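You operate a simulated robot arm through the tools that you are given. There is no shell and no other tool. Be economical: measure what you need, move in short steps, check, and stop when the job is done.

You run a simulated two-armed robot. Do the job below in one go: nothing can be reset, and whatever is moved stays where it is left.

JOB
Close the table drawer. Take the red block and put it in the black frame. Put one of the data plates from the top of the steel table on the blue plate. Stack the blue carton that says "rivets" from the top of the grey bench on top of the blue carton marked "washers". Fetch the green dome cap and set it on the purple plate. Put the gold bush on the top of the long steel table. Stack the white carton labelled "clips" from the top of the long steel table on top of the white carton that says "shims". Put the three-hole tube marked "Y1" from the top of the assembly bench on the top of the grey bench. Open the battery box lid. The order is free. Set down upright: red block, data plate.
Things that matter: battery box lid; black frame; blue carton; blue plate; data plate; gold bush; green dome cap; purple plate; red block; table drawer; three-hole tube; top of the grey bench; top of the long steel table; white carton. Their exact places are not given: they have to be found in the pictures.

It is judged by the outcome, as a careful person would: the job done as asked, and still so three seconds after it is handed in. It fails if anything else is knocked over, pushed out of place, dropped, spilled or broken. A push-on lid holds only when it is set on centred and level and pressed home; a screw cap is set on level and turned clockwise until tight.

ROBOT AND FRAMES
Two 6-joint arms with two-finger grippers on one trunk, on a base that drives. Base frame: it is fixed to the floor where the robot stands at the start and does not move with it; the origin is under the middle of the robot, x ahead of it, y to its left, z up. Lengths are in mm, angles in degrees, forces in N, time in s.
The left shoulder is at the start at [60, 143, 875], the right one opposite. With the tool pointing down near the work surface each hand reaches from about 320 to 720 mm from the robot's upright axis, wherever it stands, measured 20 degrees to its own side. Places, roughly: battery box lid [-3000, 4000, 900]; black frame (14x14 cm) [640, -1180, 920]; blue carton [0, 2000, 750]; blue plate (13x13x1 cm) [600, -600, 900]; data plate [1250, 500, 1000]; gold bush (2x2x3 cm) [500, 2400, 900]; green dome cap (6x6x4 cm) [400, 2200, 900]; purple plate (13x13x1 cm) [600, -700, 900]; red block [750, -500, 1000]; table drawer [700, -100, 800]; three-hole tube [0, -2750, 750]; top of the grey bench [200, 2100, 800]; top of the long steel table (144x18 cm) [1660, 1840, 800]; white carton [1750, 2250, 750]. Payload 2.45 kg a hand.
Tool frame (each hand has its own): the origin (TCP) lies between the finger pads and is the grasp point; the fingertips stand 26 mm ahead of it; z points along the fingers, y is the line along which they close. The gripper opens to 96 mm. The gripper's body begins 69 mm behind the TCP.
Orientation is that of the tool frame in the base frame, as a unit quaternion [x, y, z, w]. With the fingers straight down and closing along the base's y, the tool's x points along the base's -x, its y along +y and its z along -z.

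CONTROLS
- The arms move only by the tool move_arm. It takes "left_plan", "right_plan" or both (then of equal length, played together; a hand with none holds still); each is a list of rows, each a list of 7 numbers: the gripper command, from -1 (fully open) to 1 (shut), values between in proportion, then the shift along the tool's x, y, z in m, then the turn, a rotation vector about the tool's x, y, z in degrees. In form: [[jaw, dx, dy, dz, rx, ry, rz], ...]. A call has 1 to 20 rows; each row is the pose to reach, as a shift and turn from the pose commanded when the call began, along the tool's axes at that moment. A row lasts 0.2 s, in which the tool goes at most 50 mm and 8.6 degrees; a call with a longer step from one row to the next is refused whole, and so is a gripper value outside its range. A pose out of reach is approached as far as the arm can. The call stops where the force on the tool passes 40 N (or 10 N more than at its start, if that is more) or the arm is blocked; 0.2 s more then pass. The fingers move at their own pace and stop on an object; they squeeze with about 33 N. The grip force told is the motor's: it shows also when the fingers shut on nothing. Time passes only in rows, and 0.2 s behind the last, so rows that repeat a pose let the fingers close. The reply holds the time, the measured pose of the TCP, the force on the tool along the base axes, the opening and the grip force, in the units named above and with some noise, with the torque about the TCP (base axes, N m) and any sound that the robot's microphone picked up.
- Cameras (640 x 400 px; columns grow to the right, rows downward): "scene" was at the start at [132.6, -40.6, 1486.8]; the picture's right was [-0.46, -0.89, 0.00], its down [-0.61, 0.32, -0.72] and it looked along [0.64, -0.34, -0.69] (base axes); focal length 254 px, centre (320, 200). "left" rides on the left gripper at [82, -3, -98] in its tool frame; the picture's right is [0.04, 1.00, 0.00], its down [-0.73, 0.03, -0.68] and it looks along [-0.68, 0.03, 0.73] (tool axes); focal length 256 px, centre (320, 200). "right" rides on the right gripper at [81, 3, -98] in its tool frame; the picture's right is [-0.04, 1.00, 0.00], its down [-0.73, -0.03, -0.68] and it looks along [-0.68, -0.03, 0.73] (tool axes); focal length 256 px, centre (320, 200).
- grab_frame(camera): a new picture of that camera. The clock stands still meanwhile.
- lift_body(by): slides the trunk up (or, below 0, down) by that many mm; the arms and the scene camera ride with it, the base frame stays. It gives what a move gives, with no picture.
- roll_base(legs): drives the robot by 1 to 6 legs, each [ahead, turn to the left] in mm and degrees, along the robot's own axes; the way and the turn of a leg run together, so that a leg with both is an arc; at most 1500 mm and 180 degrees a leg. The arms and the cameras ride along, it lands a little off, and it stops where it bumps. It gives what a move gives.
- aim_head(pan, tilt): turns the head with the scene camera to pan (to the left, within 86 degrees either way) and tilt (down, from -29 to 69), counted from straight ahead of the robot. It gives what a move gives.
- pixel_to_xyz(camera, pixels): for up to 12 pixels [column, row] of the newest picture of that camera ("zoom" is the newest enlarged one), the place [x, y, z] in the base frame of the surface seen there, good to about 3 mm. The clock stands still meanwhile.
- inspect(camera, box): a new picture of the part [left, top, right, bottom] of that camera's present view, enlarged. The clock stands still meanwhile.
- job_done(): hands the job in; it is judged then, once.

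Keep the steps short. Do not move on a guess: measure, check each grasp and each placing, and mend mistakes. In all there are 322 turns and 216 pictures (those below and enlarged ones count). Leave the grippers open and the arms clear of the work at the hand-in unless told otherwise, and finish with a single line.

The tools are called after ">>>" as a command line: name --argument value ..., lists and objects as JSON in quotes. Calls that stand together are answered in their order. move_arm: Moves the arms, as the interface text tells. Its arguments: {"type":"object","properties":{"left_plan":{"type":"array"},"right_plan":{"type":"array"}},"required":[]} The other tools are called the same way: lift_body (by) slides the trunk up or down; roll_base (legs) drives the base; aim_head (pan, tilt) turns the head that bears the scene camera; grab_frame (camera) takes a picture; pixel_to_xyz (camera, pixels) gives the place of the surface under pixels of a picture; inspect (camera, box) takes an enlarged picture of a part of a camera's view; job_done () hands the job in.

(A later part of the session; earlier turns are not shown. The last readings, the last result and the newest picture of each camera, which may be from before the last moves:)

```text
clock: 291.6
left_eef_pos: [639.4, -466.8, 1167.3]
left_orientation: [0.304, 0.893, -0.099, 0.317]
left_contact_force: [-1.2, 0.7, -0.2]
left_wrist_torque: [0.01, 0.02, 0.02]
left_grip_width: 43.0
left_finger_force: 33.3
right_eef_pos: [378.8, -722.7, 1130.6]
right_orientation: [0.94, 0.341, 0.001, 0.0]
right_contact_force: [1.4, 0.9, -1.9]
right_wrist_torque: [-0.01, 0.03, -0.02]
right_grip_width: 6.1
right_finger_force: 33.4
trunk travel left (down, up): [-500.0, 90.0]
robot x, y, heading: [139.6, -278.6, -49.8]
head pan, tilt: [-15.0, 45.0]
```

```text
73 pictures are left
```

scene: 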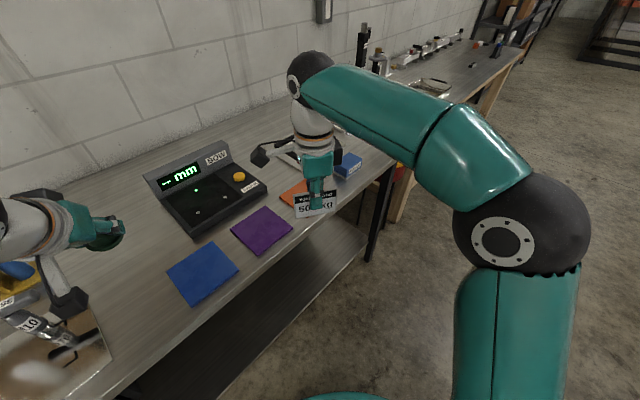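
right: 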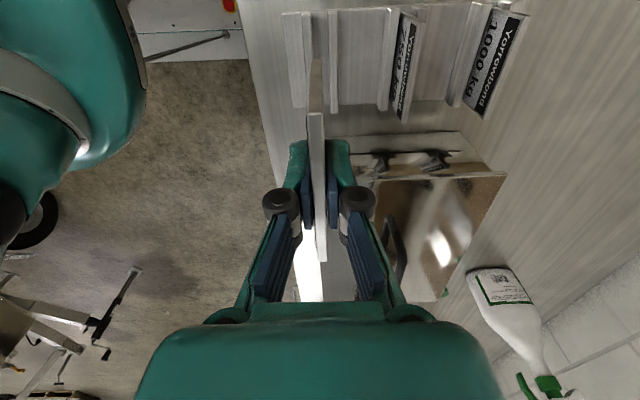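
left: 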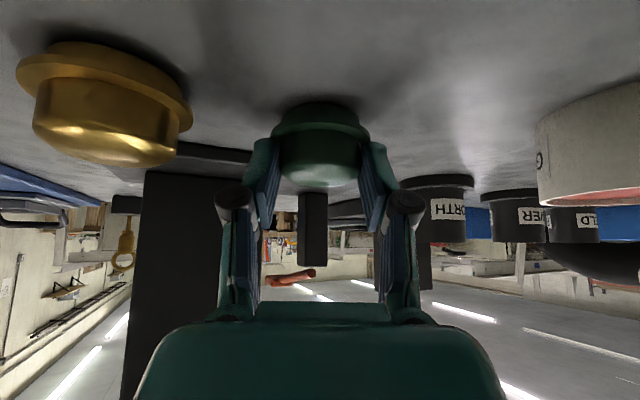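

>>> roll_base --legs '[[0, 32]]'

>>> grab_frame --camera "scene"

>>> pixel_to_xyz --camera "scene" --pixels '[[320, 200]]'

```text
clock: 293.8
left_eef_pos: [663.9, -175.0, 1168.4]
left_orientation: [0.046, 0.943, -0.008, 0.33]
left_contact_force: [0.2, -0.5, 0.6]
left_wrist_torque: [0.02, 0.0, 0.02]
left_grip_width: 42.8
left_finger_force: 33.1
right_eef_pos: [579.9, -529.7, 1132.2]
right_orientation: [0.809, 0.587, 0.001, 0.0]
right_contact_force: [0.6, -0.1, -1.2]
right_wrist_torque: [-0.04, 0.02, 0.02]
right_grip_width: 6.0
right_finger_force: 32.6
trunk travel left (down, up): [-500.0, 90.0]
robot x, y, heading: [138.3, -299.1, -18.1]
head pan, tilt: [-15.0, 45.0]
```

```text
72 pictures are left
```

scene: 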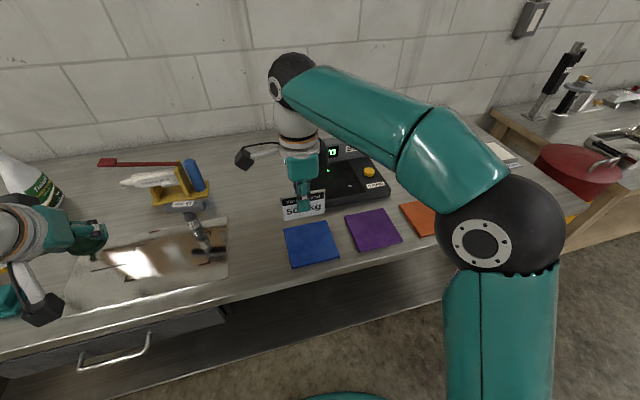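

```text
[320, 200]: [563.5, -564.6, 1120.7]
```

>>> pixel_to_xyz --camera "scene" --pixels '[[289, 231], [329, 225], [337, 253], [294, 264], [312, 244], [350, 217], [384, 212], [397, 238], [358, 247], [372, 228]]'

```text
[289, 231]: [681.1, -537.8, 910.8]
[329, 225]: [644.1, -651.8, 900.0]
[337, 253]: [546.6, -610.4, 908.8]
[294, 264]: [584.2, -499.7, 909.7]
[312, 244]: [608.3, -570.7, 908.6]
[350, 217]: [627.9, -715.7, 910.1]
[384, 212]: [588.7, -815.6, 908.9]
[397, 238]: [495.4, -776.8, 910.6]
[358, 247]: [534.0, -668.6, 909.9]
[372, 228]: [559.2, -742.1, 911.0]
```

Blue plate centre (613,-572), top z 910. I'll move above it and down to z≈1010.

>>> move_arm --right_plan '[[1, -0.015, 0.022, 0, 0, 0, 0], [1, -0.03, 0.044, 0.01, 0, 0, 0], [1, -0.03, 0.044, 0.05, 0, 0, 0], [1, -0.03, 0.044, 0.09, 0, 0, 0], [1, -0.03, 0.044, 0.12, 0, 0, 0], [1, -0.03, 0.044, 0.12, 0, 0, 0]]'

>>> inspect --camera "scene" --box '[240, 140, 400, 290]'

>>> grab_frame --camera "right"

```text
clock: 295.2
left_eef_pos: [663.4, -174.7, 1168.0]
left_orientation: [0.045, 0.942, -0.008, 0.331]
left_contact_force: [0.1, -0.1, -0.7]
left_wrist_torque: [-0.02, 0.03, 0.02]
left_grip_width: 42.9
left_finger_force: 33.2
right_eef_pos: [611.3, -572.1, 1010.4]
right_orientation: [0.809, 0.587, 0.0, 0.001]
right_contact_force: [0.1, 0.1, -0.7]
right_wrist_torque: [0.02, 0.01, -0.02]
right_grip_width: 5.8
right_finger_force: 33.6
trunk travel left (down, up): [-500.0, 90.0]
robot x, y, heading: [130.8, -299.3, -18.3]
head pan, tilt: [-15.0, 45.0]
```

```text
2.67 times, centred on (320, 215) of scene
```

zoom: 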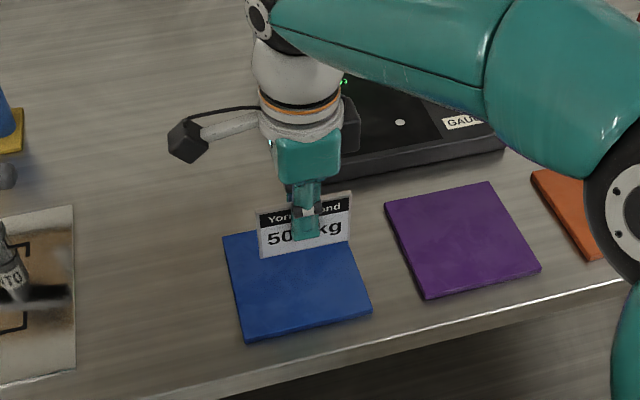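

```text
70 pictures are left
```

right: 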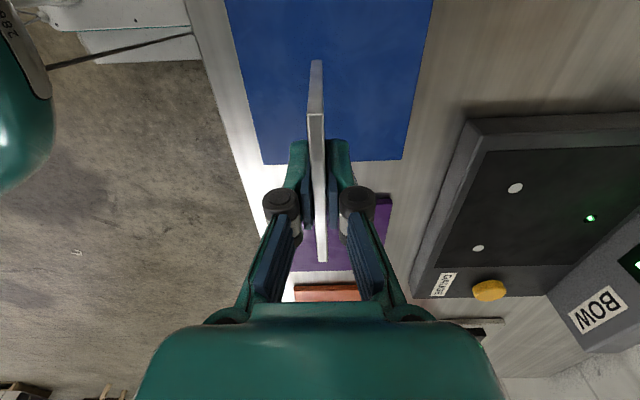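

>>> pixel_to_xyz --camera "zoom" --pixels '[[268, 253], [340, 240], [265, 205], [345, 195]]'

```text
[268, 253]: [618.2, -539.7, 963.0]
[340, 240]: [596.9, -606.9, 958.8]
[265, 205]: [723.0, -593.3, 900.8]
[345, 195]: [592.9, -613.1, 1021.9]
```

The bottom edge is about 53 mm below the TCP. I'll lower to just above, then creep.

>>> move_arm --right_plan '[[1, 0, 0, 0.02, 0, 0, 0], [1, 0, 0, 0.036, 0, 0, 0], [1, 0, 0, 0.041, 0, 0, 0], [1, 0, 0, 0.043, 0, 0, 0], [1, 0, 0, 0.044, 0, 0, 0]]'

>>> move_arm --right_plan '[[1, 0, 0, 0.001, 0, 0, 0], [1, 0, 0, 0.002, 0, 0, 0], [1, 0, 0, 0.002, 0, 0, 0]]'

```text
clock: 296.4
left_eef_pos: [663.5, -175.4, 1168.3]
left_orientation: [0.046, 0.942, -0.008, 0.332]
left_contact_force: [0.1, -1.0, 0.6]
left_wrist_torque: [-0.01, 0.01, 0.0]
left_grip_width: 42.6
left_finger_force: 32.9
right_eef_pos: [611.5, -572.1, 967.2]
right_orientation: [0.81, 0.587, 0.001, -0.001]
right_contact_force: [0.0, 0.4, -1.0]
right_wrist_torque: [-0.02, 0.01, -0.02]
right_grip_width: 6.0
right_finger_force: 33.1
trunk travel left (down, up): [-500.0, 90.0]
robot x, y, heading: [139.7, -301.3, -18.2]
head pan, tilt: [-15.0, 45.0]
```

```text
clock: 297.2
left_eef_pos: [663.9, -175.8, 1167.5]
left_orientation: [0.046, 0.942, -0.007, 0.331]
left_contact_force: [-0.4, -0.4, 0.0]
left_wrist_torque: [0.0, -0.03, -0.02]
left_grip_width: 42.8
left_finger_force: 33.1
right_eef_pos: [610.3, -572.8, 966.0]
right_orientation: [0.809, 0.587, 0.001, -0.001]
right_contact_force: [0.3, 0.1, -1.2]
right_wrist_torque: [0.0, 0.01, -0.03]
right_grip_width: 5.9
right_finger_force: 33.3
trunk travel left (down, up): [-500.0, 90.0]
robot x, y, heading: [136.0, -298.9, -17.9]
head pan, tilt: [-15.0, 45.0]
```

>>> move_arm --right_plan '[[1, 0, 0, 0.001, 0, 0, 0], [1, 0, 0, 0.002, 0, 0, 0], [1, 0, 0, 0.003, 0, 0, 0], [1, 0, 0, 0.003, 0, 0, 0]]'

```text
clock: 298.2
left_eef_pos: [663.1, -174.9, 1168.0]
left_orientation: [0.046, 0.943, -0.009, 0.331]
left_contact_force: [-0.2, -0.7, -0.3]
left_wrist_torque: [0.0, -0.01, -0.01]
left_grip_width: 42.8
left_finger_force: 33.3
right_eef_pos: [610.6, -572.1, 963.8]
right_orientation: [0.81, 0.587, 0.001, 0.0]
right_contact_force: [-0.6, -0.8, 4.8]
right_wrist_torque: [-0.17, 0.01, 0.01]
right_grip_width: 5.8
right_finger_force: 33.4
trunk travel left (down, up): [-500.0, 90.0]
robot x, y, heading: [132.0, -299.5, -17.9]
head pan, tilt: [-15.0, 45.0]
```

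Light contact at 5 N. I'll open slowly and check it stands.

>>> move_arm --right_plan '[[0.85, 0, 0, 0, 0, 0, 0], [0.8, 0, 0, 0, 0, 0, 0], [0.7, 0, 0, 0, 0, 0, 0], [0.6, 0, 0, 0, 0, 0, 0], [0.5, 0, 0, 0, 0, 0, 0], [0.5, 0, 0, 0, 0, 0, 0]]'

>>> grab_frame --camera "right"

```text
clock: 299.6
left_eef_pos: [664.5, -175.8, 1167.8]
left_orientation: [0.046, 0.943, -0.008, 0.331]
left_contact_force: [0.1, -0.1, -0.8]
left_wrist_torque: [0.0, 0.02, -0.01]
left_grip_width: 42.5
left_finger_force: 33.4
right_eef_pos: [610.5, -572.1, 963.6]
right_orientation: [0.81, 0.587, 0.002, -0.001]
right_contact_force: [-0.5, -0.5, -0.1]
right_wrist_torque: [-0.01, 0.01, 0.03]
right_grip_width: 23.9
right_finger_force: 0.1
trunk travel left (down, up): [-500.0, 90.0]
robot x, y, heading: [131.0, -300.6, -18.2]
head pan, tilt: [-15.0, 45.0]
```

```text
69 pictures are left
```

right: 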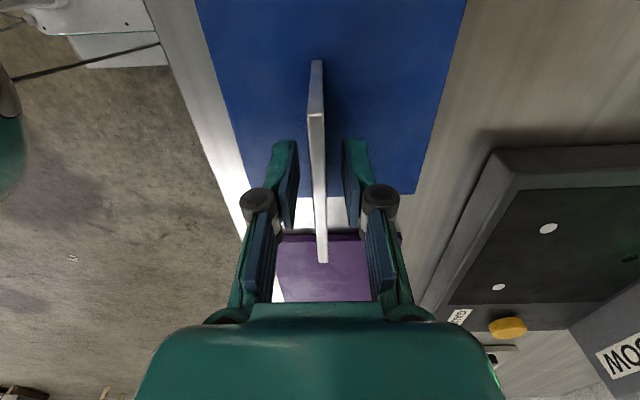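

It stands by itself. I'll open a little more and rise straight up.

>>> move_arm --right_plan '[[0.2, 0, 0, 0, 0, 0, 0], [0.2, 0, 0, -0.015, 0, 0, 0], [0.2, 0, 0, -0.035, 0, 0, 0], [0.2, 0, 0, -0.065, 0, 0, 0], [0.2, 0, 0, -0.1, 0, 0, 0], [0.2, 0, 0, -0.14, 0, 0, 0], [0.2, 0, 0, -0.17, 0, 0, 0]]'

>>> inspect --camera "scene" --box '[240, 140, 440, 290]'

```text
clock: 301.2
left_eef_pos: [662.8, -176.1, 1168.4]
left_orientation: [0.045, 0.942, -0.008, 0.331]
left_contact_force: [-0.1, -0.3, -0.4]
left_wrist_torque: [-0.03, -0.03, -0.01]
left_grip_width: 42.8
left_finger_force: 32.8
right_eef_pos: [609.8, -573.0, 1134.6]
right_orientation: [0.809, 0.588, 0.0, -0.001]
right_contact_force: [0.3, -0.5, -0.7]
right_wrist_torque: [-0.03, 0.0, 0.01]
right_grip_width: 38.4
right_finger_force: 0.1
trunk travel left (down, up): [-500.0, 90.0]
robot x, y, heading: [135.7, -302.8, -18.2]
head pan, tilt: [-15.0, 45.0]
```

```text
2.67 times, centred on (340, 215) of scene
```

zoom: 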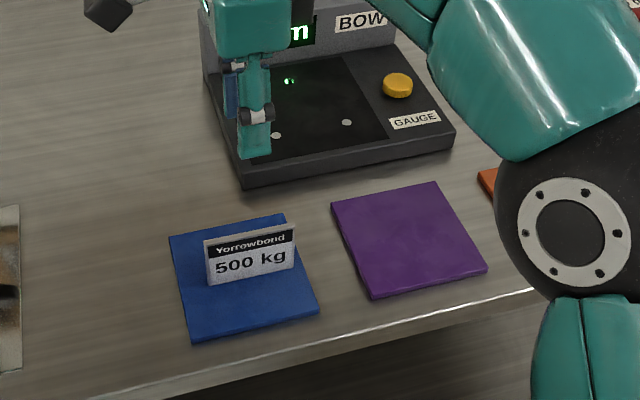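

The data plate stands on the blue plate. Now the dome: I'll drive about 450 mm to the right so the left hand faces the purple plate.

>>> roll_base --legs '[[0, -45], [0, -46]]'

```text
clock: 304.8
left_eef_pos: [533.7, -671.2, 1169.8]
left_orientation: [0.484, 0.81, -0.162, 0.288]
left_contact_force: [-1.3, -1.4, -0.2]
left_wrist_torque: [0.06, -0.02, 0.04]
left_grip_width: 42.6
left_finger_force: 33.1
right_eef_pos: [174.2, -848.9, 1134.8]
right_orientation: [0.99, 0.138, 0.002, -0.001]
right_contact_force: [-1.2, -0.1, -0.3]
right_wrist_torque: [0.03, -0.06, -0.01]
right_grip_width: 38.4
right_finger_force: 0.0
trunk travel left (down, up): [-500.0, 90.0]
robot x, y, heading: [172.2, -288.8, -75.2]
head pan, tilt: [-15.0, 45.0]
stopped in leg 2: the robot was blocked; the commanded pose is now the measured one
```

>>> roll_base --legs '[[0, -38], [460, 0], [0, 45]]'

>>> roll_base --legs '[[0, 45]]'

>>> aim_head --pan 15 --tilt 48

>>> grab_frame --camera "scene"

```text
clock: 312.0
left_eef_pos: [390.3, -1055.4, 1168.3]
left_orientation: [0.435, 0.837, -0.146, 0.298]
left_contact_force: [0.6, 0.5, -0.1]
left_wrist_torque: [-0.01, 0.01, 0.0]
left_grip_width: 42.7
left_finger_force: 33.3
right_eef_pos: [54.8, -1273.6, 1134.7]
right_orientation: [0.981, 0.196, 0.001, -0.001]
right_contact_force: [0.4, 0.0, -0.4]
right_wrist_torque: [0.04, 0.01, 0.05]
right_grip_width: 38.2
right_finger_force: 0.1
trunk travel left (down, up): [-500.0, 90.0]
robot x, y, heading: [-35.8, -729.9, -68.1]
head pan, tilt: [-15.0, 45.0]
```

```text
clock: 314.8
left_eef_pos: [502.2, -659.9, 1169.8]
left_orientation: [0.085, 0.94, -0.023, 0.331]
left_contact_force: [0.5, 0.0, 0.1]
left_wrist_torque: [-0.01, 0.01, -0.03]
left_grip_width: 42.8
left_finger_force: 32.7
right_eef_pos: [415.9, -1050.6, 1137.0]
right_orientation: [0.833, 0.553, 0.0, -0.001]
right_contact_force: [0.3, 0.9, -0.4]
right_wrist_torque: [-0.04, 0.02, -0.03]
right_grip_width: 38.3
right_finger_force: 0.0
trunk travel left (down, up): [-500.0, 90.0]
robot x, y, heading: [-42.9, -760.9, -23.5]
head pan, tilt: [-15.0, 45.0]
stopped in leg 1: the robot was blocked; the commanded pose is now the measured one
```

```text
clock: 315.7
left_eef_pos: [500.6, -662.4, 1169.1]
left_orientation: [0.086, 0.94, -0.024, 0.33]
left_contact_force: [0.3, -1.2, -0.8]
left_wrist_torque: [-0.01, -0.01, 0.02]
left_grip_width: 42.8
left_finger_force: 33.3
right_eef_pos: [414.6, -1053.4, 1137.0]
right_orientation: [0.834, 0.552, 0.001, 0.001]
right_contact_force: [0.4, -0.3, -0.5]
right_wrist_torque: [0.01, -0.02, 0.04]
right_grip_width: 38.4
right_finger_force: 0.2
trunk travel left (down, up): [-500.0, 90.0]
robot x, y, heading: [-47.2, -763.5, -23.4]
head pan, tilt: [15.0, 48.0]
```

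```text
67 pictures are left
```

scene: 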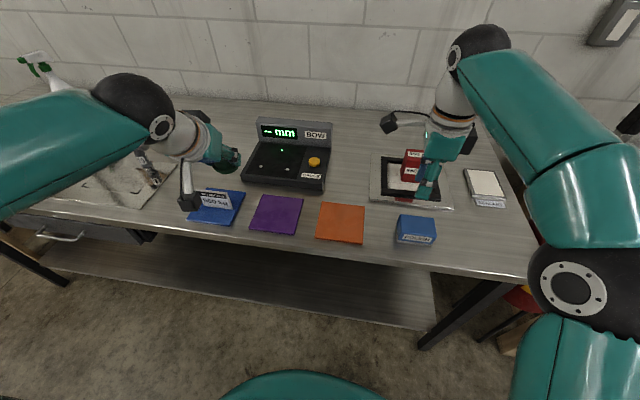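

The left hand can reach the purple plate at (561,-744) from here. I'll move the dome above it to z≈1010.

>>> move_arm --left_plan '[[1, 0.009, -0.014, 0.033, 0, 0, 0], [1, 0.018, -0.029, 0.067, 0, 0, 0], [1, 0.027, -0.043, 0.1, 0, 0, 0], [1, 0.036, -0.057, 0.133, 0, 0, 0], [1, 0.0453, -0.0713, 0.1664, 0, 0, 0], [1, 0.0453, -0.0713, 0.1664, 0, 0, 0]]'

>>> inspect --camera "scene" --box '[160, 110, 360, 260]'

>>> grab_frame --camera "left"

```text
clock: 317.1
left_eef_pos: [555.7, -742.8, 1010.6]
left_orientation: [0.084, 0.939, -0.022, 0.332]
left_contact_force: [-0.5, -0.9, -0.6]
left_wrist_torque: [0.01, 0.01, 0.01]
left_grip_width: 42.8
left_finger_force: 33.1
right_eef_pos: [415.2, -1052.6, 1136.1]
right_orientation: [0.833, 0.553, 0.001, -0.001]
right_contact_force: [0.3, -0.5, 0.4]
right_wrist_torque: [0.0, 0.0, 0.02]
right_grip_width: 38.4
right_finger_force: 0.0
trunk travel left (down, up): [-500.0, 90.0]
robot x, y, heading: [-47.2, -759.7, -23.3]
head pan, tilt: [15.0, 48.0]
```

```text
2.67 times, centred on (260, 185) of scene
```

zoom: 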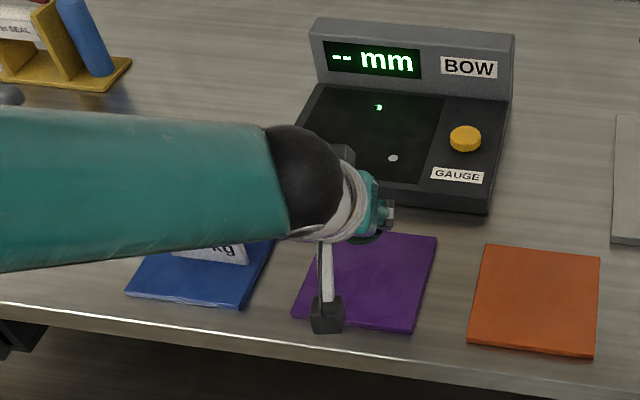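

```text
65 pictures are left
```

left: 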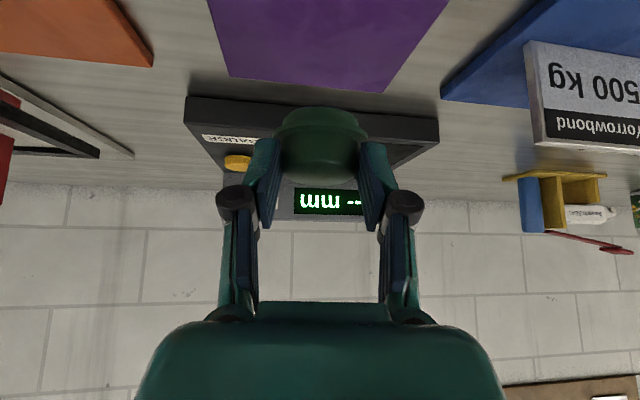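

The left forearm passes over the data plate. I'll check its height before lowering.

>>> pixel_to_xyz --camera "zoom" --pixels '[[100, 190], [200, 190], [250, 150], [240, 230], [150, 245], [300, 170], [350, 200], [240, 250]]'

```text
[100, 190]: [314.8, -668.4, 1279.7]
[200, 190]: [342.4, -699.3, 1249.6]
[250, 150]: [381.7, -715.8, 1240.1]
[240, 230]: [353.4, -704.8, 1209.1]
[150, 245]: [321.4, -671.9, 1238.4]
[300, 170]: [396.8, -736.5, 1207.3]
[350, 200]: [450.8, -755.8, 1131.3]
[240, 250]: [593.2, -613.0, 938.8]
```

The forearm is well clear. I'll lower to just above contact.

>>> move_arm --left_plan '[[1, 0.0125, 0, 0.0156, 0, 0, 0], [1, 0.025, 0, 0.0313, 0, 0, 0], [1, 0.0325, -0.0006, 0.0407, 0, 0, 0], [1, 0.0344, -0.0006, 0.043, 0, 0, 0], [1, 0.0344, -0.0006, 0.043, 0, 0, 0]]'

>>> grab_frame --camera "left"

```text
clock: 318.3
left_eef_pos: [556.5, -743.0, 954.9]
left_orientation: [0.086, 0.94, -0.023, 0.33]
left_contact_force: [-0.3, 0.5, 0.1]
left_wrist_torque: [-0.02, 0.01, -0.01]
left_grip_width: 42.8
left_finger_force: 33.0
right_eef_pos: [415.5, -1053.5, 1135.5]
right_orientation: [0.833, 0.553, 0.001, 0.0]
right_contact_force: [-0.6, 0.1, -0.1]
right_wrist_torque: [0.0, -0.01, -0.01]
right_grip_width: 38.3
right_finger_force: 0.1
trunk travel left (down, up): [-500.0, 90.0]
robot x, y, heading: [-46.7, -763.2, -23.9]
head pan, tilt: [15.0, 48.0]
```

```text
64 pictures are left
```

left: 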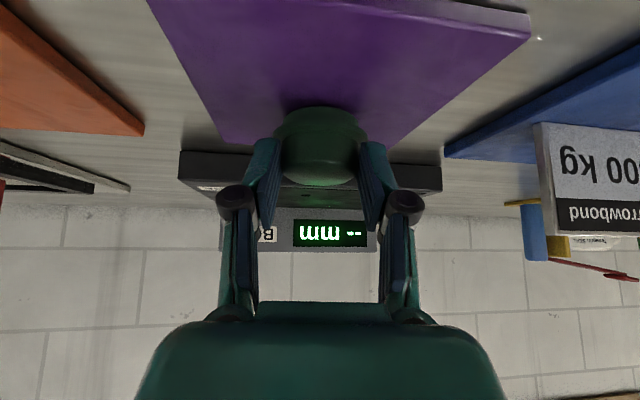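

>>> pixel_to_xyz --camera "left" --pixels '[[225, 138], [400, 138], [262, 115], [380, 115], [155, 10], [525, 30], [320, 95], [320, 112]]'

```text
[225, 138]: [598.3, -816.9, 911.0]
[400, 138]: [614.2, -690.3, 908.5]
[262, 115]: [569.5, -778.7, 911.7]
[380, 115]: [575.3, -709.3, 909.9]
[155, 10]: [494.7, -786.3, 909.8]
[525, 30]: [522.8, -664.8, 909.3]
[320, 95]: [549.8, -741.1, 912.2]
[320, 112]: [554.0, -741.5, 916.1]
```

The dome sits about 18 mm farther than the plate's centre. I'll shift it back 18 mm, then creep down.

>>> move_arm --left_plan '[[1, 0.007, 0, -0.0057, 0, 0, 0], [1, 0.0141, -0.0003, -0.0113, 0, 0, 0], [1, 0.0153, -0.0003, -0.0097, 0, 0, 0], [1, 0.0166, -0.0003, -0.0082, 0, 0, 0], [1, 0.0166, -0.0003, -0.0082, 0, 0, 0]]'

>>> grab_frame --camera "left"

```text
clock: 319.5
left_eef_pos: [539.7, -739.9, 953.2]
left_orientation: [0.084, 0.939, -0.023, 0.332]
left_contact_force: [-0.1, -1.0, 4.1]
left_wrist_torque: [-0.12, -0.08, 0.05]
left_grip_width: 42.7
left_finger_force: 33.0
right_eef_pos: [414.0, -1053.0, 1136.5]
right_orientation: [0.833, 0.553, 0.001, -0.001]
right_contact_force: [0.2, -0.6, 0.3]
right_wrist_torque: [0.0, -0.01, -0.01]
right_grip_width: 38.2
right_finger_force: 0.0
trunk travel left (down, up): [-500.0, 90.0]
robot x, y, heading: [-48.4, -760.1, -23.5]
head pan, tilt: [15.0, 48.0]
```

```text
63 pictures are left
```

left: 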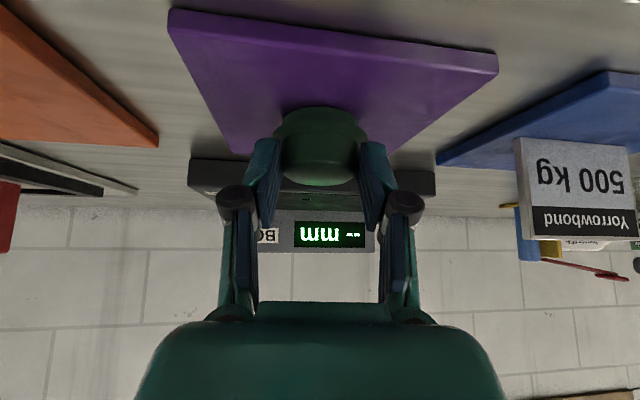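

>>> pixel_to_xyz --camera "left" --pixels '[[320, 98], [320, 104], [320, 112], [235, 150], [395, 150], [280, 128], [362, 128]]'

```text
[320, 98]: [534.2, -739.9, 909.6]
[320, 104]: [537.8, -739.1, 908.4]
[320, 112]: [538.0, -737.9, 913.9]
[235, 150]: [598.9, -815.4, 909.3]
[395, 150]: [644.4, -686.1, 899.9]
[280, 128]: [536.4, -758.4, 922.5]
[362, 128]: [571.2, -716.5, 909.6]
```

Brim front at x≈538, so the dome's centre is ≈566, on the plate. I'll release and withdraw upward.

>>> move_arm --left_plan '[[0.1, 0, 0, 0, 0, 0, 0], [0.0, 0, 0, 0, 0, 0, 0], [-0.3, 0, 0, 0, 0, 0, 0], [-0.4, 0, 0, 0, 0, 0, 0], [-0.4, 0, 0, -0.03, 0, 0, 0], [-0.4, 0, 0, -0.07, 0, 0, 0], [-0.4, -0.02, 0, -0.11, 0, 0, 0], [-0.4, -0.05, 0, -0.14, 0, 0, 0]]'

>>> grab_frame --camera "left"

>>> inspect --camera "scene" --box '[160, 110, 420, 260]'

```text
clock: 321.3
left_eef_pos: [490.1, -731.6, 1092.9]
left_orientation: [0.085, 0.94, -0.023, 0.331]
left_contact_force: [-0.1, 0.2, -0.4]
left_wrist_torque: [-0.04, 0.06, 0.0]
left_grip_width: 67.1
left_finger_force: 0.1
right_eef_pos: [414.5, -1053.1, 1136.8]
right_orientation: [0.833, 0.553, 0.001, 0.0]
right_contact_force: [0.4, 0.5, -0.2]
right_wrist_torque: [-0.04, -0.02, 0.01]
right_grip_width: 38.4
right_finger_force: 0.0
trunk travel left (down, up): [-500.0, 90.0]
robot x, y, heading: [-48.8, -760.0, -23.5]
head pan, tilt: [15.0, 48.0]
```

```text
62 pictures are left
```

left: 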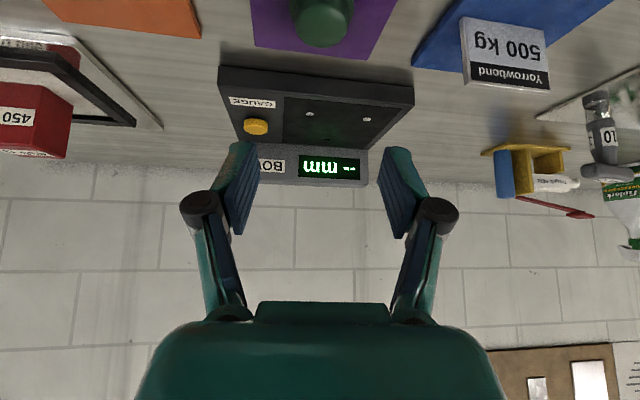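

```text
2.46 times, centred on (290, 185) of scene
```

zoom: 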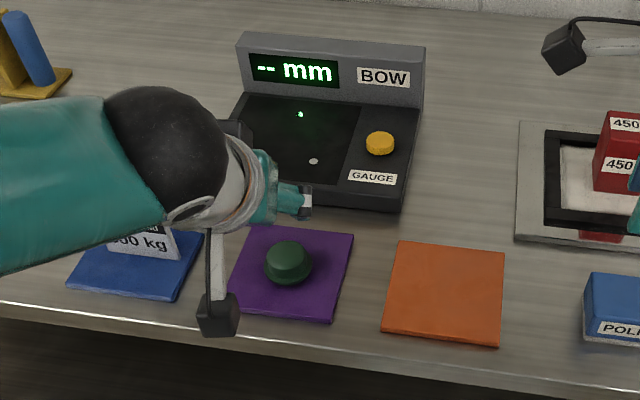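

The dome is set on the purple plate. Next I'll straighten both hands for travel.

>>> move_arm --left_plan '[[-1, 0, 0, 0, 0, 4, 0], [-1, 0, 0, 0, 0, 8, 0], [-1, 0, 0, 0, 0, 12, 0], [-1, 0, 0, 0, 0, 16, 0], [-1, 0, 0, 0, 0, 20, 0], [-1, 0, 0, 0, 0, 24, 0], [-1, 0, 0, 0, 0, 28, 0], [-1, 0, 0, 0, 0, 32, 0], [-1, 0, 0, 0, 0, 35, 0], [-1, 0, 0, 0, 0, 38.5, 0], [-1, 0, 0, 0, 0, 38.5, 0]]' --right_plan '[[-1, 0, 0, 0, 0, 0, -8], [-1, 0, 0, 0, 0, 0, -16], [-1, 0, 0, 0, 0, 0, -24], [-1, 0, 0, 0, 0, 0, -32], [-1, 0, 0, 0, 0, 0, -40], [-1, 0, 0, 0, 0, 0, -48], [-1, 0, 0, 0, 0, 0, -56], [-1, 0, 0, 0, 0, 0, -64], [-1, 0, 0, 0, 0, 0, -72], [-1, 0, 0, 0, 0, 0, -80], [-1, 0, 0, 0, 0, 0, -88]]'

>>> roll_base --legs '[[0, 45], [0, 45]]'

```text
clock: 323.7
left_eef_pos: [491.7, -732.6, 1093.6]
left_orientation: [0.087, 0.996, 0.007, 0.003]
left_contact_force: [0.2, -1.0, -0.2]
left_wrist_torque: [0.0, -0.01, -0.02]
left_grip_width: 96.1
left_finger_force: 0.0
right_eef_pos: [414.2, -1052.7, 1136.3]
right_orientation: [0.214, 0.977, 0.001, 0.0]
right_contact_force: [-0.5, 0.0, 0.2]
right_wrist_torque: [0.04, -0.01, 0.08]
right_grip_width: 96.0
right_finger_force: 0.1
trunk travel left (down, up): [-500.0, 90.0]
robot x, y, heading: [-40.2, -764.2, -23.5]
head pan, tilt: [15.0, 48.0]
```

```text
clock: 328.0
left_eef_pos: [84.8, -231.5, 1091.0]
left_orientation: [-0.524, 0.852, 0.005, -0.001]
left_contact_force: [0.0, 0.4, -0.4]
left_wrist_torque: [-0.08, -0.01, -0.01]
left_grip_width: 96.0
left_finger_force: 0.0
right_eef_pos: [369.3, -398.2, 1137.4]
right_orientation: [-0.408, 0.913, 0.001, 0.002]
right_contact_force: [-0.1, 1.6, -0.3]
right_wrist_torque: [-0.1, -0.05, -0.02]
right_grip_width: 96.2
right_finger_force: 0.0
trunk travel left (down, up): [-500.0, 90.0]
robot x, y, heading: [-3.1, -797.9, 51.9]
head pan, tilt: [15.0, 48.0]
stopped in leg 2: the robot was blocked; the commanded pose is now the measured one
```

>>> roll_base --legs '[[0, 19], [1500, 0], [1400, 0]]'

```text
clock: 343.3
left_eef_pos: [893.2, 2479.6, 1094.4]
left_orientation: [-0.649, 0.76, 0.005, -0.003]
left_contact_force: [0.8, 0.4, -0.5]
left_wrist_torque: [0.01, -0.02, 0.01]
left_grip_width: 95.9
left_finger_force: 0.2
right_eef_pos: [1215.1, 2409.2, 1139.2]
right_orientation: [-0.544, 0.839, 0.003, 0.0]
right_contact_force: [-0.6, 0.1, 1.1]
right_wrist_torque: [0.0, 0.01, 0.0]
right_grip_width: 96.0
right_finger_force: 0.0
trunk travel left (down, up): [-500.0, 90.0]
robot x, y, heading: [981.1, 1916.0, 69.2]
head pan, tilt: [15.0, 48.0]
```

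In the aisle. I'll look ahead for obstacles past the bench's end.

>>> aim_head --pan 35 --tilt 25

>>> grab_frame --camera "scene"

```text
clock: 344.2
left_eef_pos: [894.6, 2479.9, 1094.7]
left_orientation: [-0.648, 0.762, 0.006, -0.002]
left_contact_force: [0.2, 1.0, -0.7]
left_wrist_torque: [-0.01, 0.01, 0.0]
left_grip_width: 95.9
left_finger_force: 0.1
right_eef_pos: [1215.6, 2408.5, 1137.4]
right_orientation: [-0.544, 0.839, 0.003, 0.001]
right_contact_force: [0.6, -0.2, -0.4]
right_wrist_torque: [-0.01, 0.0, 0.01]
right_grip_width: 96.3
right_finger_force: 0.1
trunk travel left (down, up): [-500.0, 90.0]
robot x, y, heading: [980.3, 1918.8, 69.5]
head pan, tilt: [35.0, 25.0]
```

```text
60 pictures are left
```

scene: 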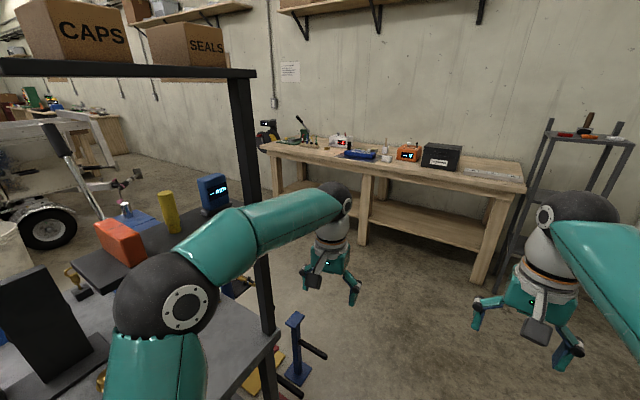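

>>> pixel_to_xyz --camera "scene" --pixels '[[298, 370], [320, 352], [265, 130], [365, 240], [485, 275], [440, 157], [50, 225], [95, 140], [270, 290], [310, 395]]'

```text
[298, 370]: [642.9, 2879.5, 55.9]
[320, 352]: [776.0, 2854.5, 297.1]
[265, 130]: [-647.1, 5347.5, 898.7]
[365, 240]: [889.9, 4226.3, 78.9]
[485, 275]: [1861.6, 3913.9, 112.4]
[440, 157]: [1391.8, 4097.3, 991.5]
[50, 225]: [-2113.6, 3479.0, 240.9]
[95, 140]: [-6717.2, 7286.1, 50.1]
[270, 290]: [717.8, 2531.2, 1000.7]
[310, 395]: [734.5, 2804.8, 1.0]
```

The floor is clear between the bench end (stands to t≈2980) and the rear bench (t≈4300). I'll drive to t≈3600 and turn left.

>>> roll_base --legs '[[1470, 0], [0, 45], [0, 45]]'

```text
clock: 354.0
left_eef_pos: [1022.4, 3638.6, 1092.8]
left_orientation: [0.891, -0.454, -0.003, 0.005]
left_contact_force: [-0.2, 0.1, 0.0]
left_wrist_torque: [0.0, -0.05, -0.03]
left_grip_width: 95.9
left_finger_force: 0.0
right_eef_pos: [1299.6, 3817.0, 1139.5]
right_orientation: [0.823, -0.568, -0.003, 0.0]
right_contact_force: [-1.7, -0.5, 1.3]
right_wrist_torque: [0.04, -0.11, 0.01]
right_grip_width: 96.2
right_finger_force: 0.0
trunk travel left (down, up): [-500.0, 90.0]
robot x, y, heading: [1517.0, 3318.6, 114.6]
head pan, tilt: [35.0, 25.0]
stopped in leg 2: the robot was blocked; the commanded pose is now the measured one
```

>>> roll_base --legs '[[0, 47], [1500, 0]]'

>>> aim_head --pan 50 --tilt 25

>>> grab_frame --camera "scene"

```text
clock: 355.9
left_eef_pos: [933.1, 3378.2, 1095.6]
left_orientation: [0.973, -0.23, -0.004, 0.005]
left_contact_force: [0.0, 0.2, -1.2]
left_wrist_torque: [0.06, -0.01, 0.0]
left_grip_width: 95.8
left_finger_force: 0.1
right_eef_pos: [1095.8, 3667.7, 1141.1]
right_orientation: [0.934, -0.357, -0.005, 0.001]
right_contact_force: [-0.5, -0.8, -0.6]
right_wrist_torque: [0.05, -0.05, 0.03]
right_grip_width: 95.9
right_finger_force: 0.1
trunk travel left (down, up): [-500.0, 90.0]
robot x, y, heading: [1526.9, 3339.1, 142.6]
head pan, tilt: [35.0, 25.0]
stopped in leg 1: the robot was blocked; the commanded pose is now the measured one
```

```text
clock: 356.7
left_eef_pos: [933.9, 3380.3, 1095.6]
left_orientation: [0.973, -0.229, -0.003, 0.005]
left_contact_force: [-0.3, -0.2, -0.1]
left_wrist_torque: [-0.03, 0.03, -0.02]
left_grip_width: 95.7
left_finger_force: 0.1
right_eef_pos: [1098.2, 3668.1, 1142.7]
right_orientation: [0.934, -0.358, -0.006, 0.001]
right_contact_force: [0.3, 0.0, 0.4]
right_wrist_torque: [-0.01, 0.02, 0.03]
right_grip_width: 95.9
right_finger_force: 0.0
trunk travel left (down, up): [-500.0, 90.0]
robot x, y, heading: [1530.8, 3333.9, 142.8]
head pan, tilt: [50.0, 25.0]
```

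```text
59 pictures are left
```

scene: 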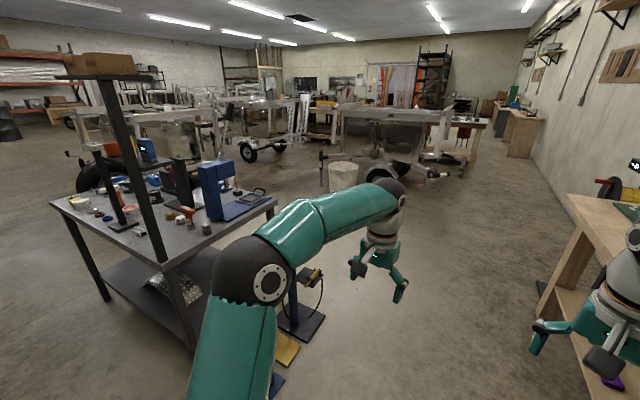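

>>> roll_base --legs '[[0, 20], [1480, 0]]'

>>> aim_head --pan 40 --tilt 30

>>> grab_frame --camera "scene"

```text
clock: 357.9
left_eef_pos: [936.9, 3262.5, 1096.0]
left_orientation: [0.991, -0.133, -0.002, 0.004]
left_contact_force: [0.4, -0.6, -0.9]
left_wrist_torque: [0.0, -0.01, -0.01]
left_grip_width: 96.1
left_finger_force: 0.0
right_eef_pos: [1043.6, 3578.3, 1143.4]
right_orientation: [0.965, -0.262, -0.004, 0.002]
right_contact_force: [-0.1, -0.9, 0.7]
right_wrist_torque: [0.03, 0.0, 0.01]
right_grip_width: 96.1
right_finger_force: 0.0
trunk travel left (down, up): [-500.0, 90.0]
robot x, y, heading: [1531.5, 3342.8, 154.0]
head pan, tilt: [50.0, 25.0]
stopped in leg 1: the robot was blocked; the commanded pose is now the measured one
```

```text
clock: 358.6
left_eef_pos: [938.6, 3262.3, 1097.4]
left_orientation: [0.991, -0.133, -0.004, 0.005]
left_contact_force: [1.0, 0.0, -0.8]
left_wrist_torque: [0.0, 0.03, 0.04]
left_grip_width: 95.8
left_finger_force: 0.0
right_eef_pos: [1043.6, 3577.3, 1141.9]
right_orientation: [0.965, -0.262, -0.004, 0.002]
right_contact_force: [-0.3, -0.5, 0.4]
right_wrist_torque: [0.07, 0.02, -0.01]
right_grip_width: 96.0
right_finger_force: 0.0
trunk travel left (down, up): [-500.0, 90.0]
robot x, y, heading: [1535.0, 3340.9, 153.9]
head pan, tilt: [40.0, 30.0]
```

```text
58 pictures are left
```

scene: 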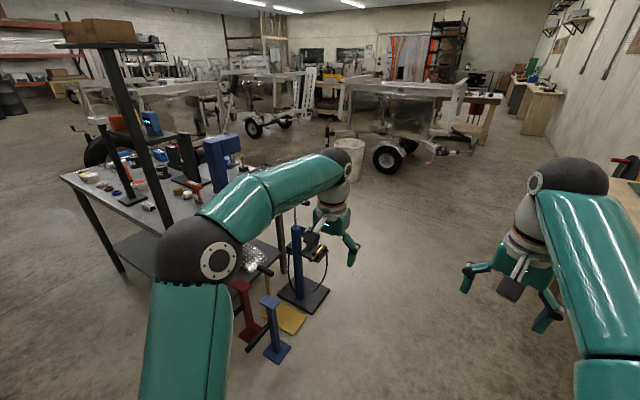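

>>> roll_base --legs '[[700, 12], [800, 0]]'

```text
clock: 362.2
left_eef_pos: [344.4, 3392.7, 1096.8]
left_orientation: [0.999, -0.039, -0.002, 0.006]
left_contact_force: [-0.6, 0.1, 0.7]
left_wrist_torque: [-0.03, -0.01, -0.03]
left_grip_width: 95.9
left_finger_force: 0.1
right_eef_pos: [389.3, 3720.0, 1142.1]
right_orientation: [0.985, -0.173, -0.002, 0.002]
right_contact_force: [0.1, -0.5, -0.9]
right_wrist_torque: [-0.02, -0.01, 0.02]
right_grip_width: 95.8
right_finger_force: 0.1
trunk travel left (down, up): [-500.0, 90.0]
robot x, y, heading: [914.3, 3582.2, 165.6]
head pan, tilt: [40.0, 30.0]
stopped in leg 1: the robot was blocked; the commanded pose is now the measured one
```

>>> roll_base --legs '[[950, 0]]'

>>> aim_head --pan 75 --tilt 25

>>> grab_frame --camera "scene"

```text
clock: 367.2
left_eef_pos: [-562.8, 3628.0, 1098.5]
left_orientation: [0.999, -0.042, -0.002, 0.005]
left_contact_force: [-0.3, 0.3, 0.1]
left_wrist_torque: [0.02, -0.03, -0.02]
left_grip_width: 96.0
left_finger_force: 0.0
right_eef_pos: [-515.4, 3955.8, 1143.9]
right_orientation: [0.985, -0.173, -0.005, 0.001]
right_contact_force: [-0.5, 0.5, 0.5]
right_wrist_torque: [0.03, 0.03, 0.0]
right_grip_width: 96.2
right_finger_force: 0.0
trunk travel left (down, up): [-500.0, 90.0]
robot x, y, heading: [9.5, 3818.9, 165.6]
head pan, tilt: [40.0, 30.0]
```

```text
clock: 368.2
left_eef_pos: [-561.2, 3627.5, 1099.4]
left_orientation: [0.999, -0.043, -0.003, 0.005]
left_contact_force: [1.1, -0.2, 0.6]
left_wrist_torque: [0.04, -0.03, -0.01]
left_grip_width: 96.0
left_finger_force: 0.0
right_eef_pos: [-514.1, 3956.7, 1144.8]
right_orientation: [0.985, -0.174, -0.003, 0.002]
right_contact_force: [-0.2, -0.1, 0.2]
right_wrist_torque: [0.0, 0.0, -0.02]
right_grip_width: 95.8
right_finger_force: 0.1
trunk travel left (down, up): [-500.0, 90.0]
robot x, y, heading: [11.9, 3816.9, 165.4]
head pan, tilt: [75.0, 25.0]
```

```text
57 pictures are left
```

scene: 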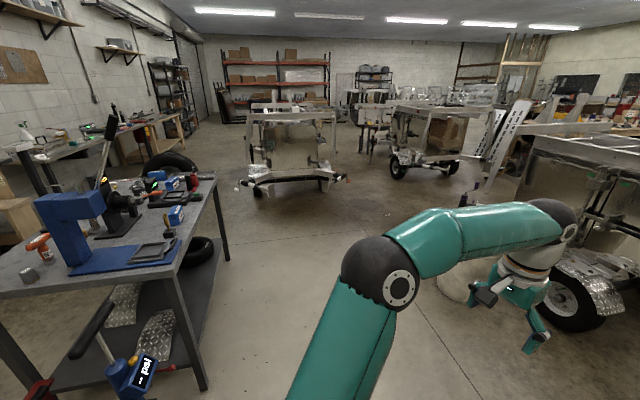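

>>> pixel_to_xyz --camera "scene" --pixels '[[206, 390], [228, 262], [450, 290], [560, 330], [240, 188], [352, 180], [180, 265], [215, 180], [290, 300], [180, 210]]'

```text
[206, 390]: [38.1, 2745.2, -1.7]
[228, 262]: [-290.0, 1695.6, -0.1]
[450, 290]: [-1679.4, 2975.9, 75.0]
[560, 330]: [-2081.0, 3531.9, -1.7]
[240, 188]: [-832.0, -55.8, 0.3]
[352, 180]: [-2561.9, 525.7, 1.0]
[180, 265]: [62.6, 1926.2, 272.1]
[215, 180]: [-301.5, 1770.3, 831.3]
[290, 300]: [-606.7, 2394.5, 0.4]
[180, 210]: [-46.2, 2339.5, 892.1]
```

The floor is clear here. I'll turn left and drive along the bench's far side.

>>> roll_base --legs '[[0, 44], [0, 44]]'

```text
clock: 369.6
left_eef_pos: [-508.2, 3513.6, 1099.7]
left_orientation: [0.998, 0.064, -0.003, 0.005]
left_contact_force: [-0.2, -0.6, -0.1]
left_wrist_torque: [0.03, 0.05, 0.01]
left_grip_width: 96.1
left_finger_force: 0.1
right_eef_pos: [-531.3, 3844.3, 1143.9]
right_orientation: [0.998, -0.067, -0.001, 0.001]
right_contact_force: [0.1, -0.8, 0.9]
right_wrist_torque: [0.01, -0.07, 0.0]
right_grip_width: 95.6
right_finger_force: 0.1
trunk travel left (down, up): [-500.0, 90.0]
robot x, y, heading: [13.2, 3828.3, 177.7]
head pan, tilt: [75.0, 25.0]
stopped in leg 1: the robot was blocked; the commanded pose is now the measured one
```

>>> roll_base --legs '[[0, 30]]'

```text
clock: 370.8
left_eef_pos: [-442.0, 3429.6, 1101.1]
left_orientation: [0.988, 0.152, -0.003, 0.005]
left_contact_force: [0.4, -0.4, 0.1]
left_wrist_torque: [0.05, 0.03, 0.01]
left_grip_width: 96.2
left_finger_force: 0.0
right_eef_pos: [-543.7, 3738.5, 1130.2]
right_orientation: [0.999, 0.021, -0.039, 0.025]
right_contact_force: [0.7, 0.0, -0.4]
right_wrist_torque: [0.01, -0.01, -0.01]
right_grip_width: 96.1
right_finger_force: 0.0
trunk travel left (down, up): [-500.0, 90.0]
robot x, y, heading: [9.7, 3833.5, -172.6]
head pan, tilt: [75.0, 25.0]
stopped in leg 1: the robot was blocked; the commanded pose is now the measured one
```

The right arm got deflected, so something on the right is touching it. I'll look right.

>>> aim_head --pan -70 --tilt 30

>>> grab_frame --camera "scene"

```text
clock: 373.1
left_eef_pos: [-444.7, 3429.1, 1100.5]
left_orientation: [0.988, 0.151, -0.002, 0.005]
left_contact_force: [0.9, 0.4, 0.0]
left_wrist_torque: [-0.01, -0.01, -0.02]
left_grip_width: 95.9
left_finger_force: 0.0
right_eef_pos: [-544.9, 3739.8, 1130.8]
right_orientation: [0.999, 0.021, -0.039, 0.026]
right_contact_force: [0.1, -0.3, 0.2]
right_wrist_torque: [0.03, 0.03, -0.02]
right_grip_width: 96.3
right_finger_force: 0.0
trunk travel left (down, up): [-500.0, 90.0]
robot x, y, heading: [7.9, 3835.7, -172.5]
head pan, tilt: [-70.0, 30.0]
```

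```text
56 pictures are left
```

scene: 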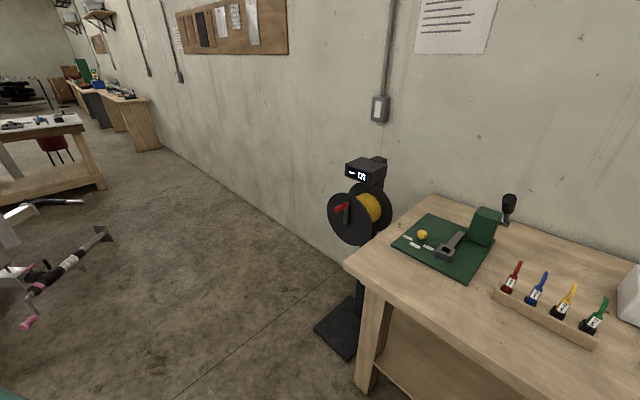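

>>> aim_head --pan 0 --tilt 35

>>> grab_frame --camera "scene"

```text
clock: 374.5
left_eef_pos: [-443.2, 3429.4, 1100.0]
left_orientation: [0.988, 0.152, -0.001, 0.004]
left_contact_force: [-0.4, 0.5, 0.3]
left_wrist_torque: [0.01, 0.0, -0.01]
left_grip_width: 95.9
left_finger_force: 0.0
right_eef_pos: [-544.4, 3739.5, 1130.8]
right_orientation: [0.999, 0.02, -0.039, 0.025]
right_contact_force: [1.2, -0.1, 0.0]
right_wrist_torque: [0.01, -0.01, 0.02]
right_grip_width: 96.0
right_finger_force: 0.1
trunk travel left (down, up): [-500.0, 90.0]
robot x, y, heading: [10.3, 3836.9, -172.6]
head pan, tilt: [0.0, 35.0]
```

```text
55 pictures are left
```

scene: 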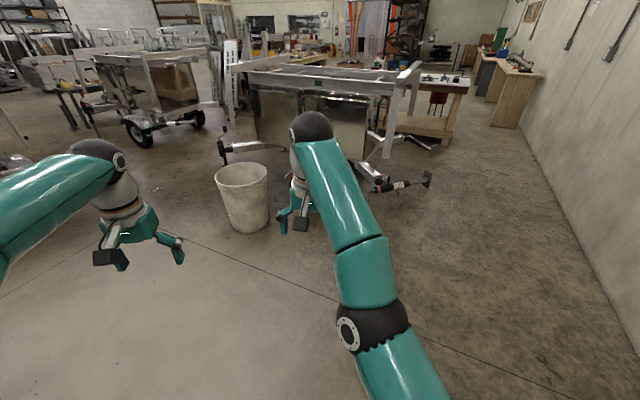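

Ahead is clear; the right arm was just folded inward. I'll set it back out to its side and level it, then turn on.

>>> move_arm --right_plan '[[-1, 0.02, -0.035, 0, 0.7, 1.1, 0], [-1, 0.04, -0.07, 0, 1.4, 2.2, 0], [-1, 0.06, -0.105, 0, 2.1, 3.4, 0], [-1, 0.08, -0.14, 0, 2.8, 4.5, 0], [-1, 0.1, -0.175, 0, 2.8, 4.5, 0], [-1, 0.12, -0.2, 0, 2.8, 4.5, 0]]'

>>> roll_base --legs '[[0, 30], [0, 30]]'

```text
clock: 375.9
left_eef_pos: [-444.5, 3429.7, 1100.8]
left_orientation: [0.988, 0.152, -0.002, 0.006]
left_contact_force: [0.4, 0.4, 0.3]
left_wrist_torque: [-0.02, -0.03, -0.01]
left_grip_width: 96.0
left_finger_force: 0.1
right_eef_pos: [-433.8, 3945.3, 1109.0]
right_orientation: [1.0, 0.02, 0.0, 0.0]
right_contact_force: [-0.7, 0.6, 0.8]
right_wrist_torque: [-0.02, -0.01, 0.02]
right_grip_width: 95.9
right_finger_force: 0.0
right hand out of reach, approached as far as the arm can: row 1
trunk travel left (down, up): [-500.0, 90.0]
robot x, y, heading: [8.7, 3831.5, -172.4]
head pan, tilt: [0.0, 35.0]
```

```text
clock: 379.6
left_eef_pos: [137.8, 3237.3, 1100.4]
left_orientation: [0.779, 0.627, 0.0, 0.006]
left_contact_force: [-0.1, 0.3, -0.5]
left_wrist_torque: [-0.03, 0.01, 0.0]
left_grip_width: 96.0
left_finger_force: 0.0
right_eef_pos: [-304.9, 3501.4, 1111.1]
right_orientation: [0.854, 0.52, 0.0, 0.001]
right_contact_force: [-0.1, 0.5, 1.2]
right_wrist_torque: [-0.02, 0.02, 0.01]
right_grip_width: 95.8
right_finger_force: 0.0
trunk travel left (down, up): [-500.0, 90.0]
robot x, y, heading: [-35.2, 3849.7, -113.0]
head pan, tilt: [0.0, 35.0]
```

>>> roll_base --legs '[[0, 7], [1500, 0], [220, 0]]'

```text
clock: 389.2
left_eef_pos: [-274.7, 1591.8, 1101.0]
left_orientation: [0.742, 0.67, 0.001, 0.005]
left_contact_force: [0.2, -1.4, -0.1]
left_wrist_torque: [0.05, 0.02, 0.0]
left_grip_width: 96.0
left_finger_force: 0.0
right_eef_pos: [-744.0, 1804.8, 1110.2]
right_orientation: [0.823, 0.567, 0.0, -0.002]
right_contact_force: [0.5, -0.7, 0.0]
right_wrist_torque: [0.04, 0.02, -0.01]
right_grip_width: 95.9
right_finger_force: 0.1
trunk travel left (down, up): [-500.0, 90.0]
robot x, y, heading: [-512.3, 2187.1, -106.4]
head pan, tilt: [0.0, 35.0]
```

>>> roll_base --legs '[[0, 45], [0, 44]]'

>>> aim_head --pan 0 --tilt 42

>>> grab_frame --camera "scene"

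```text
clock: 392.9
left_eef_pos: [116.5, 2070.5, 1100.6]
left_orientation: [0.325, 0.946, 0.003, 0.004]
left_contact_force: [0.4, 0.6, 0.1]
left_wrist_torque: [-0.03, 0.06, -0.01]
left_grip_width: 96.0
left_finger_force: 0.1
right_eef_pos: [-314.7, 1787.0, 1112.2]
right_orientation: [0.446, 0.895, -0.002, 0.0]
right_contact_force: [0.7, 0.5, -0.8]
right_wrist_torque: [-0.02, 0.1, 0.01]
right_grip_width: 95.9
right_finger_force: 0.0
trunk travel left (down, up): [-500.0, 90.0]
robot x, y, heading: [-541.3, 2156.0, -47.5]
head pan, tilt: [0.0, 35.0]
stopped in leg 2: the robot was blocked; the commanded pose is now the measured one
```

```text
clock: 393.6
left_eef_pos: [113.0, 2070.2, 1103.1]
left_orientation: [0.326, 0.945, 0.003, 0.005]
left_contact_force: [-0.3, 0.2, -0.1]
left_wrist_torque: [-0.04, 0.0, 0.0]
left_grip_width: 95.8
left_finger_force: 0.1
right_eef_pos: [-316.2, 1785.6, 1112.7]
right_orientation: [0.446, 0.895, 0.0, 0.001]
right_contact_force: [0.7, 0.4, -0.2]
right_wrist_torque: [0.01, -0.02, 0.0]
right_grip_width: 96.3
right_finger_force: 0.0
trunk travel left (down, up): [-500.0, 90.0]
robot x, y, heading: [-546.1, 2154.7, -47.3]
head pan, tilt: [0.0, 42.0]
```

```text
54 pictures are left
```

scene: 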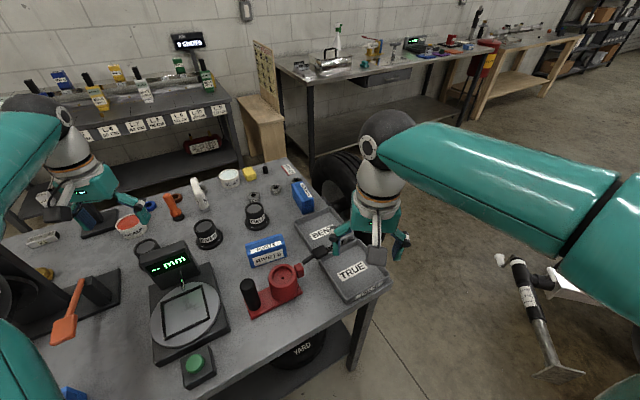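

RIVETS is at (267,250). I'll measure it and turn the remaining 30° to face the bench squarely.

>>> pixel_to_xyz --camera "scene" --pixels '[[267, 243], [250, 247], [284, 239], [268, 257], [290, 270], [250, 290], [75, 395]]'

>>> roll_base --legs '[[0, 30]]'

>>> grab_frame --camera "scene"

```text
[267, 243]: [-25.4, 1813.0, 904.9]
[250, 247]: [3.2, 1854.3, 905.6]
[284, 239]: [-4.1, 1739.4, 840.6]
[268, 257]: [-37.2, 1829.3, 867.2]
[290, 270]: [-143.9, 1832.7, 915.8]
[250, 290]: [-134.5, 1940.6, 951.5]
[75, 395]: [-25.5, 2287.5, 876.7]
```

```text
clock: 395.6
left_eef_pos: [66.8, 2415.5, 1103.3]
left_orientation: [0.065, 0.998, 0.004, 0.004]
left_contact_force: [0.4, -0.6, 0.3]
left_wrist_torque: [-0.01, 0.02, -0.01]
left_grip_width: 95.8
left_finger_force: 0.0
right_eef_pos: [-159.1, 1952.9, 1111.4]
right_orientation: [0.195, 0.981, 0.0, 0.0]
right_contact_force: [0.3, -0.4, -0.3]
right_wrist_torque: [-0.03, -0.03, -0.04]
right_grip_width: 96.2
right_finger_force: 0.0
trunk travel left (down, up): [-500.0, 90.0]
robot x, y, heading: [-552.0, 2133.9, -17.2]
head pan, tilt: [0.0, 42.0]
```

```text
53 pictures are left
```

scene: 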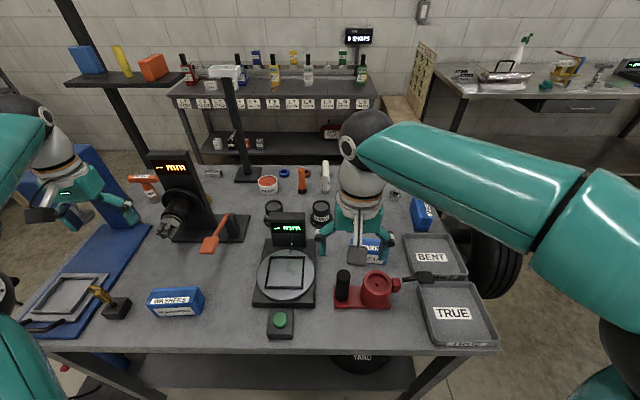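

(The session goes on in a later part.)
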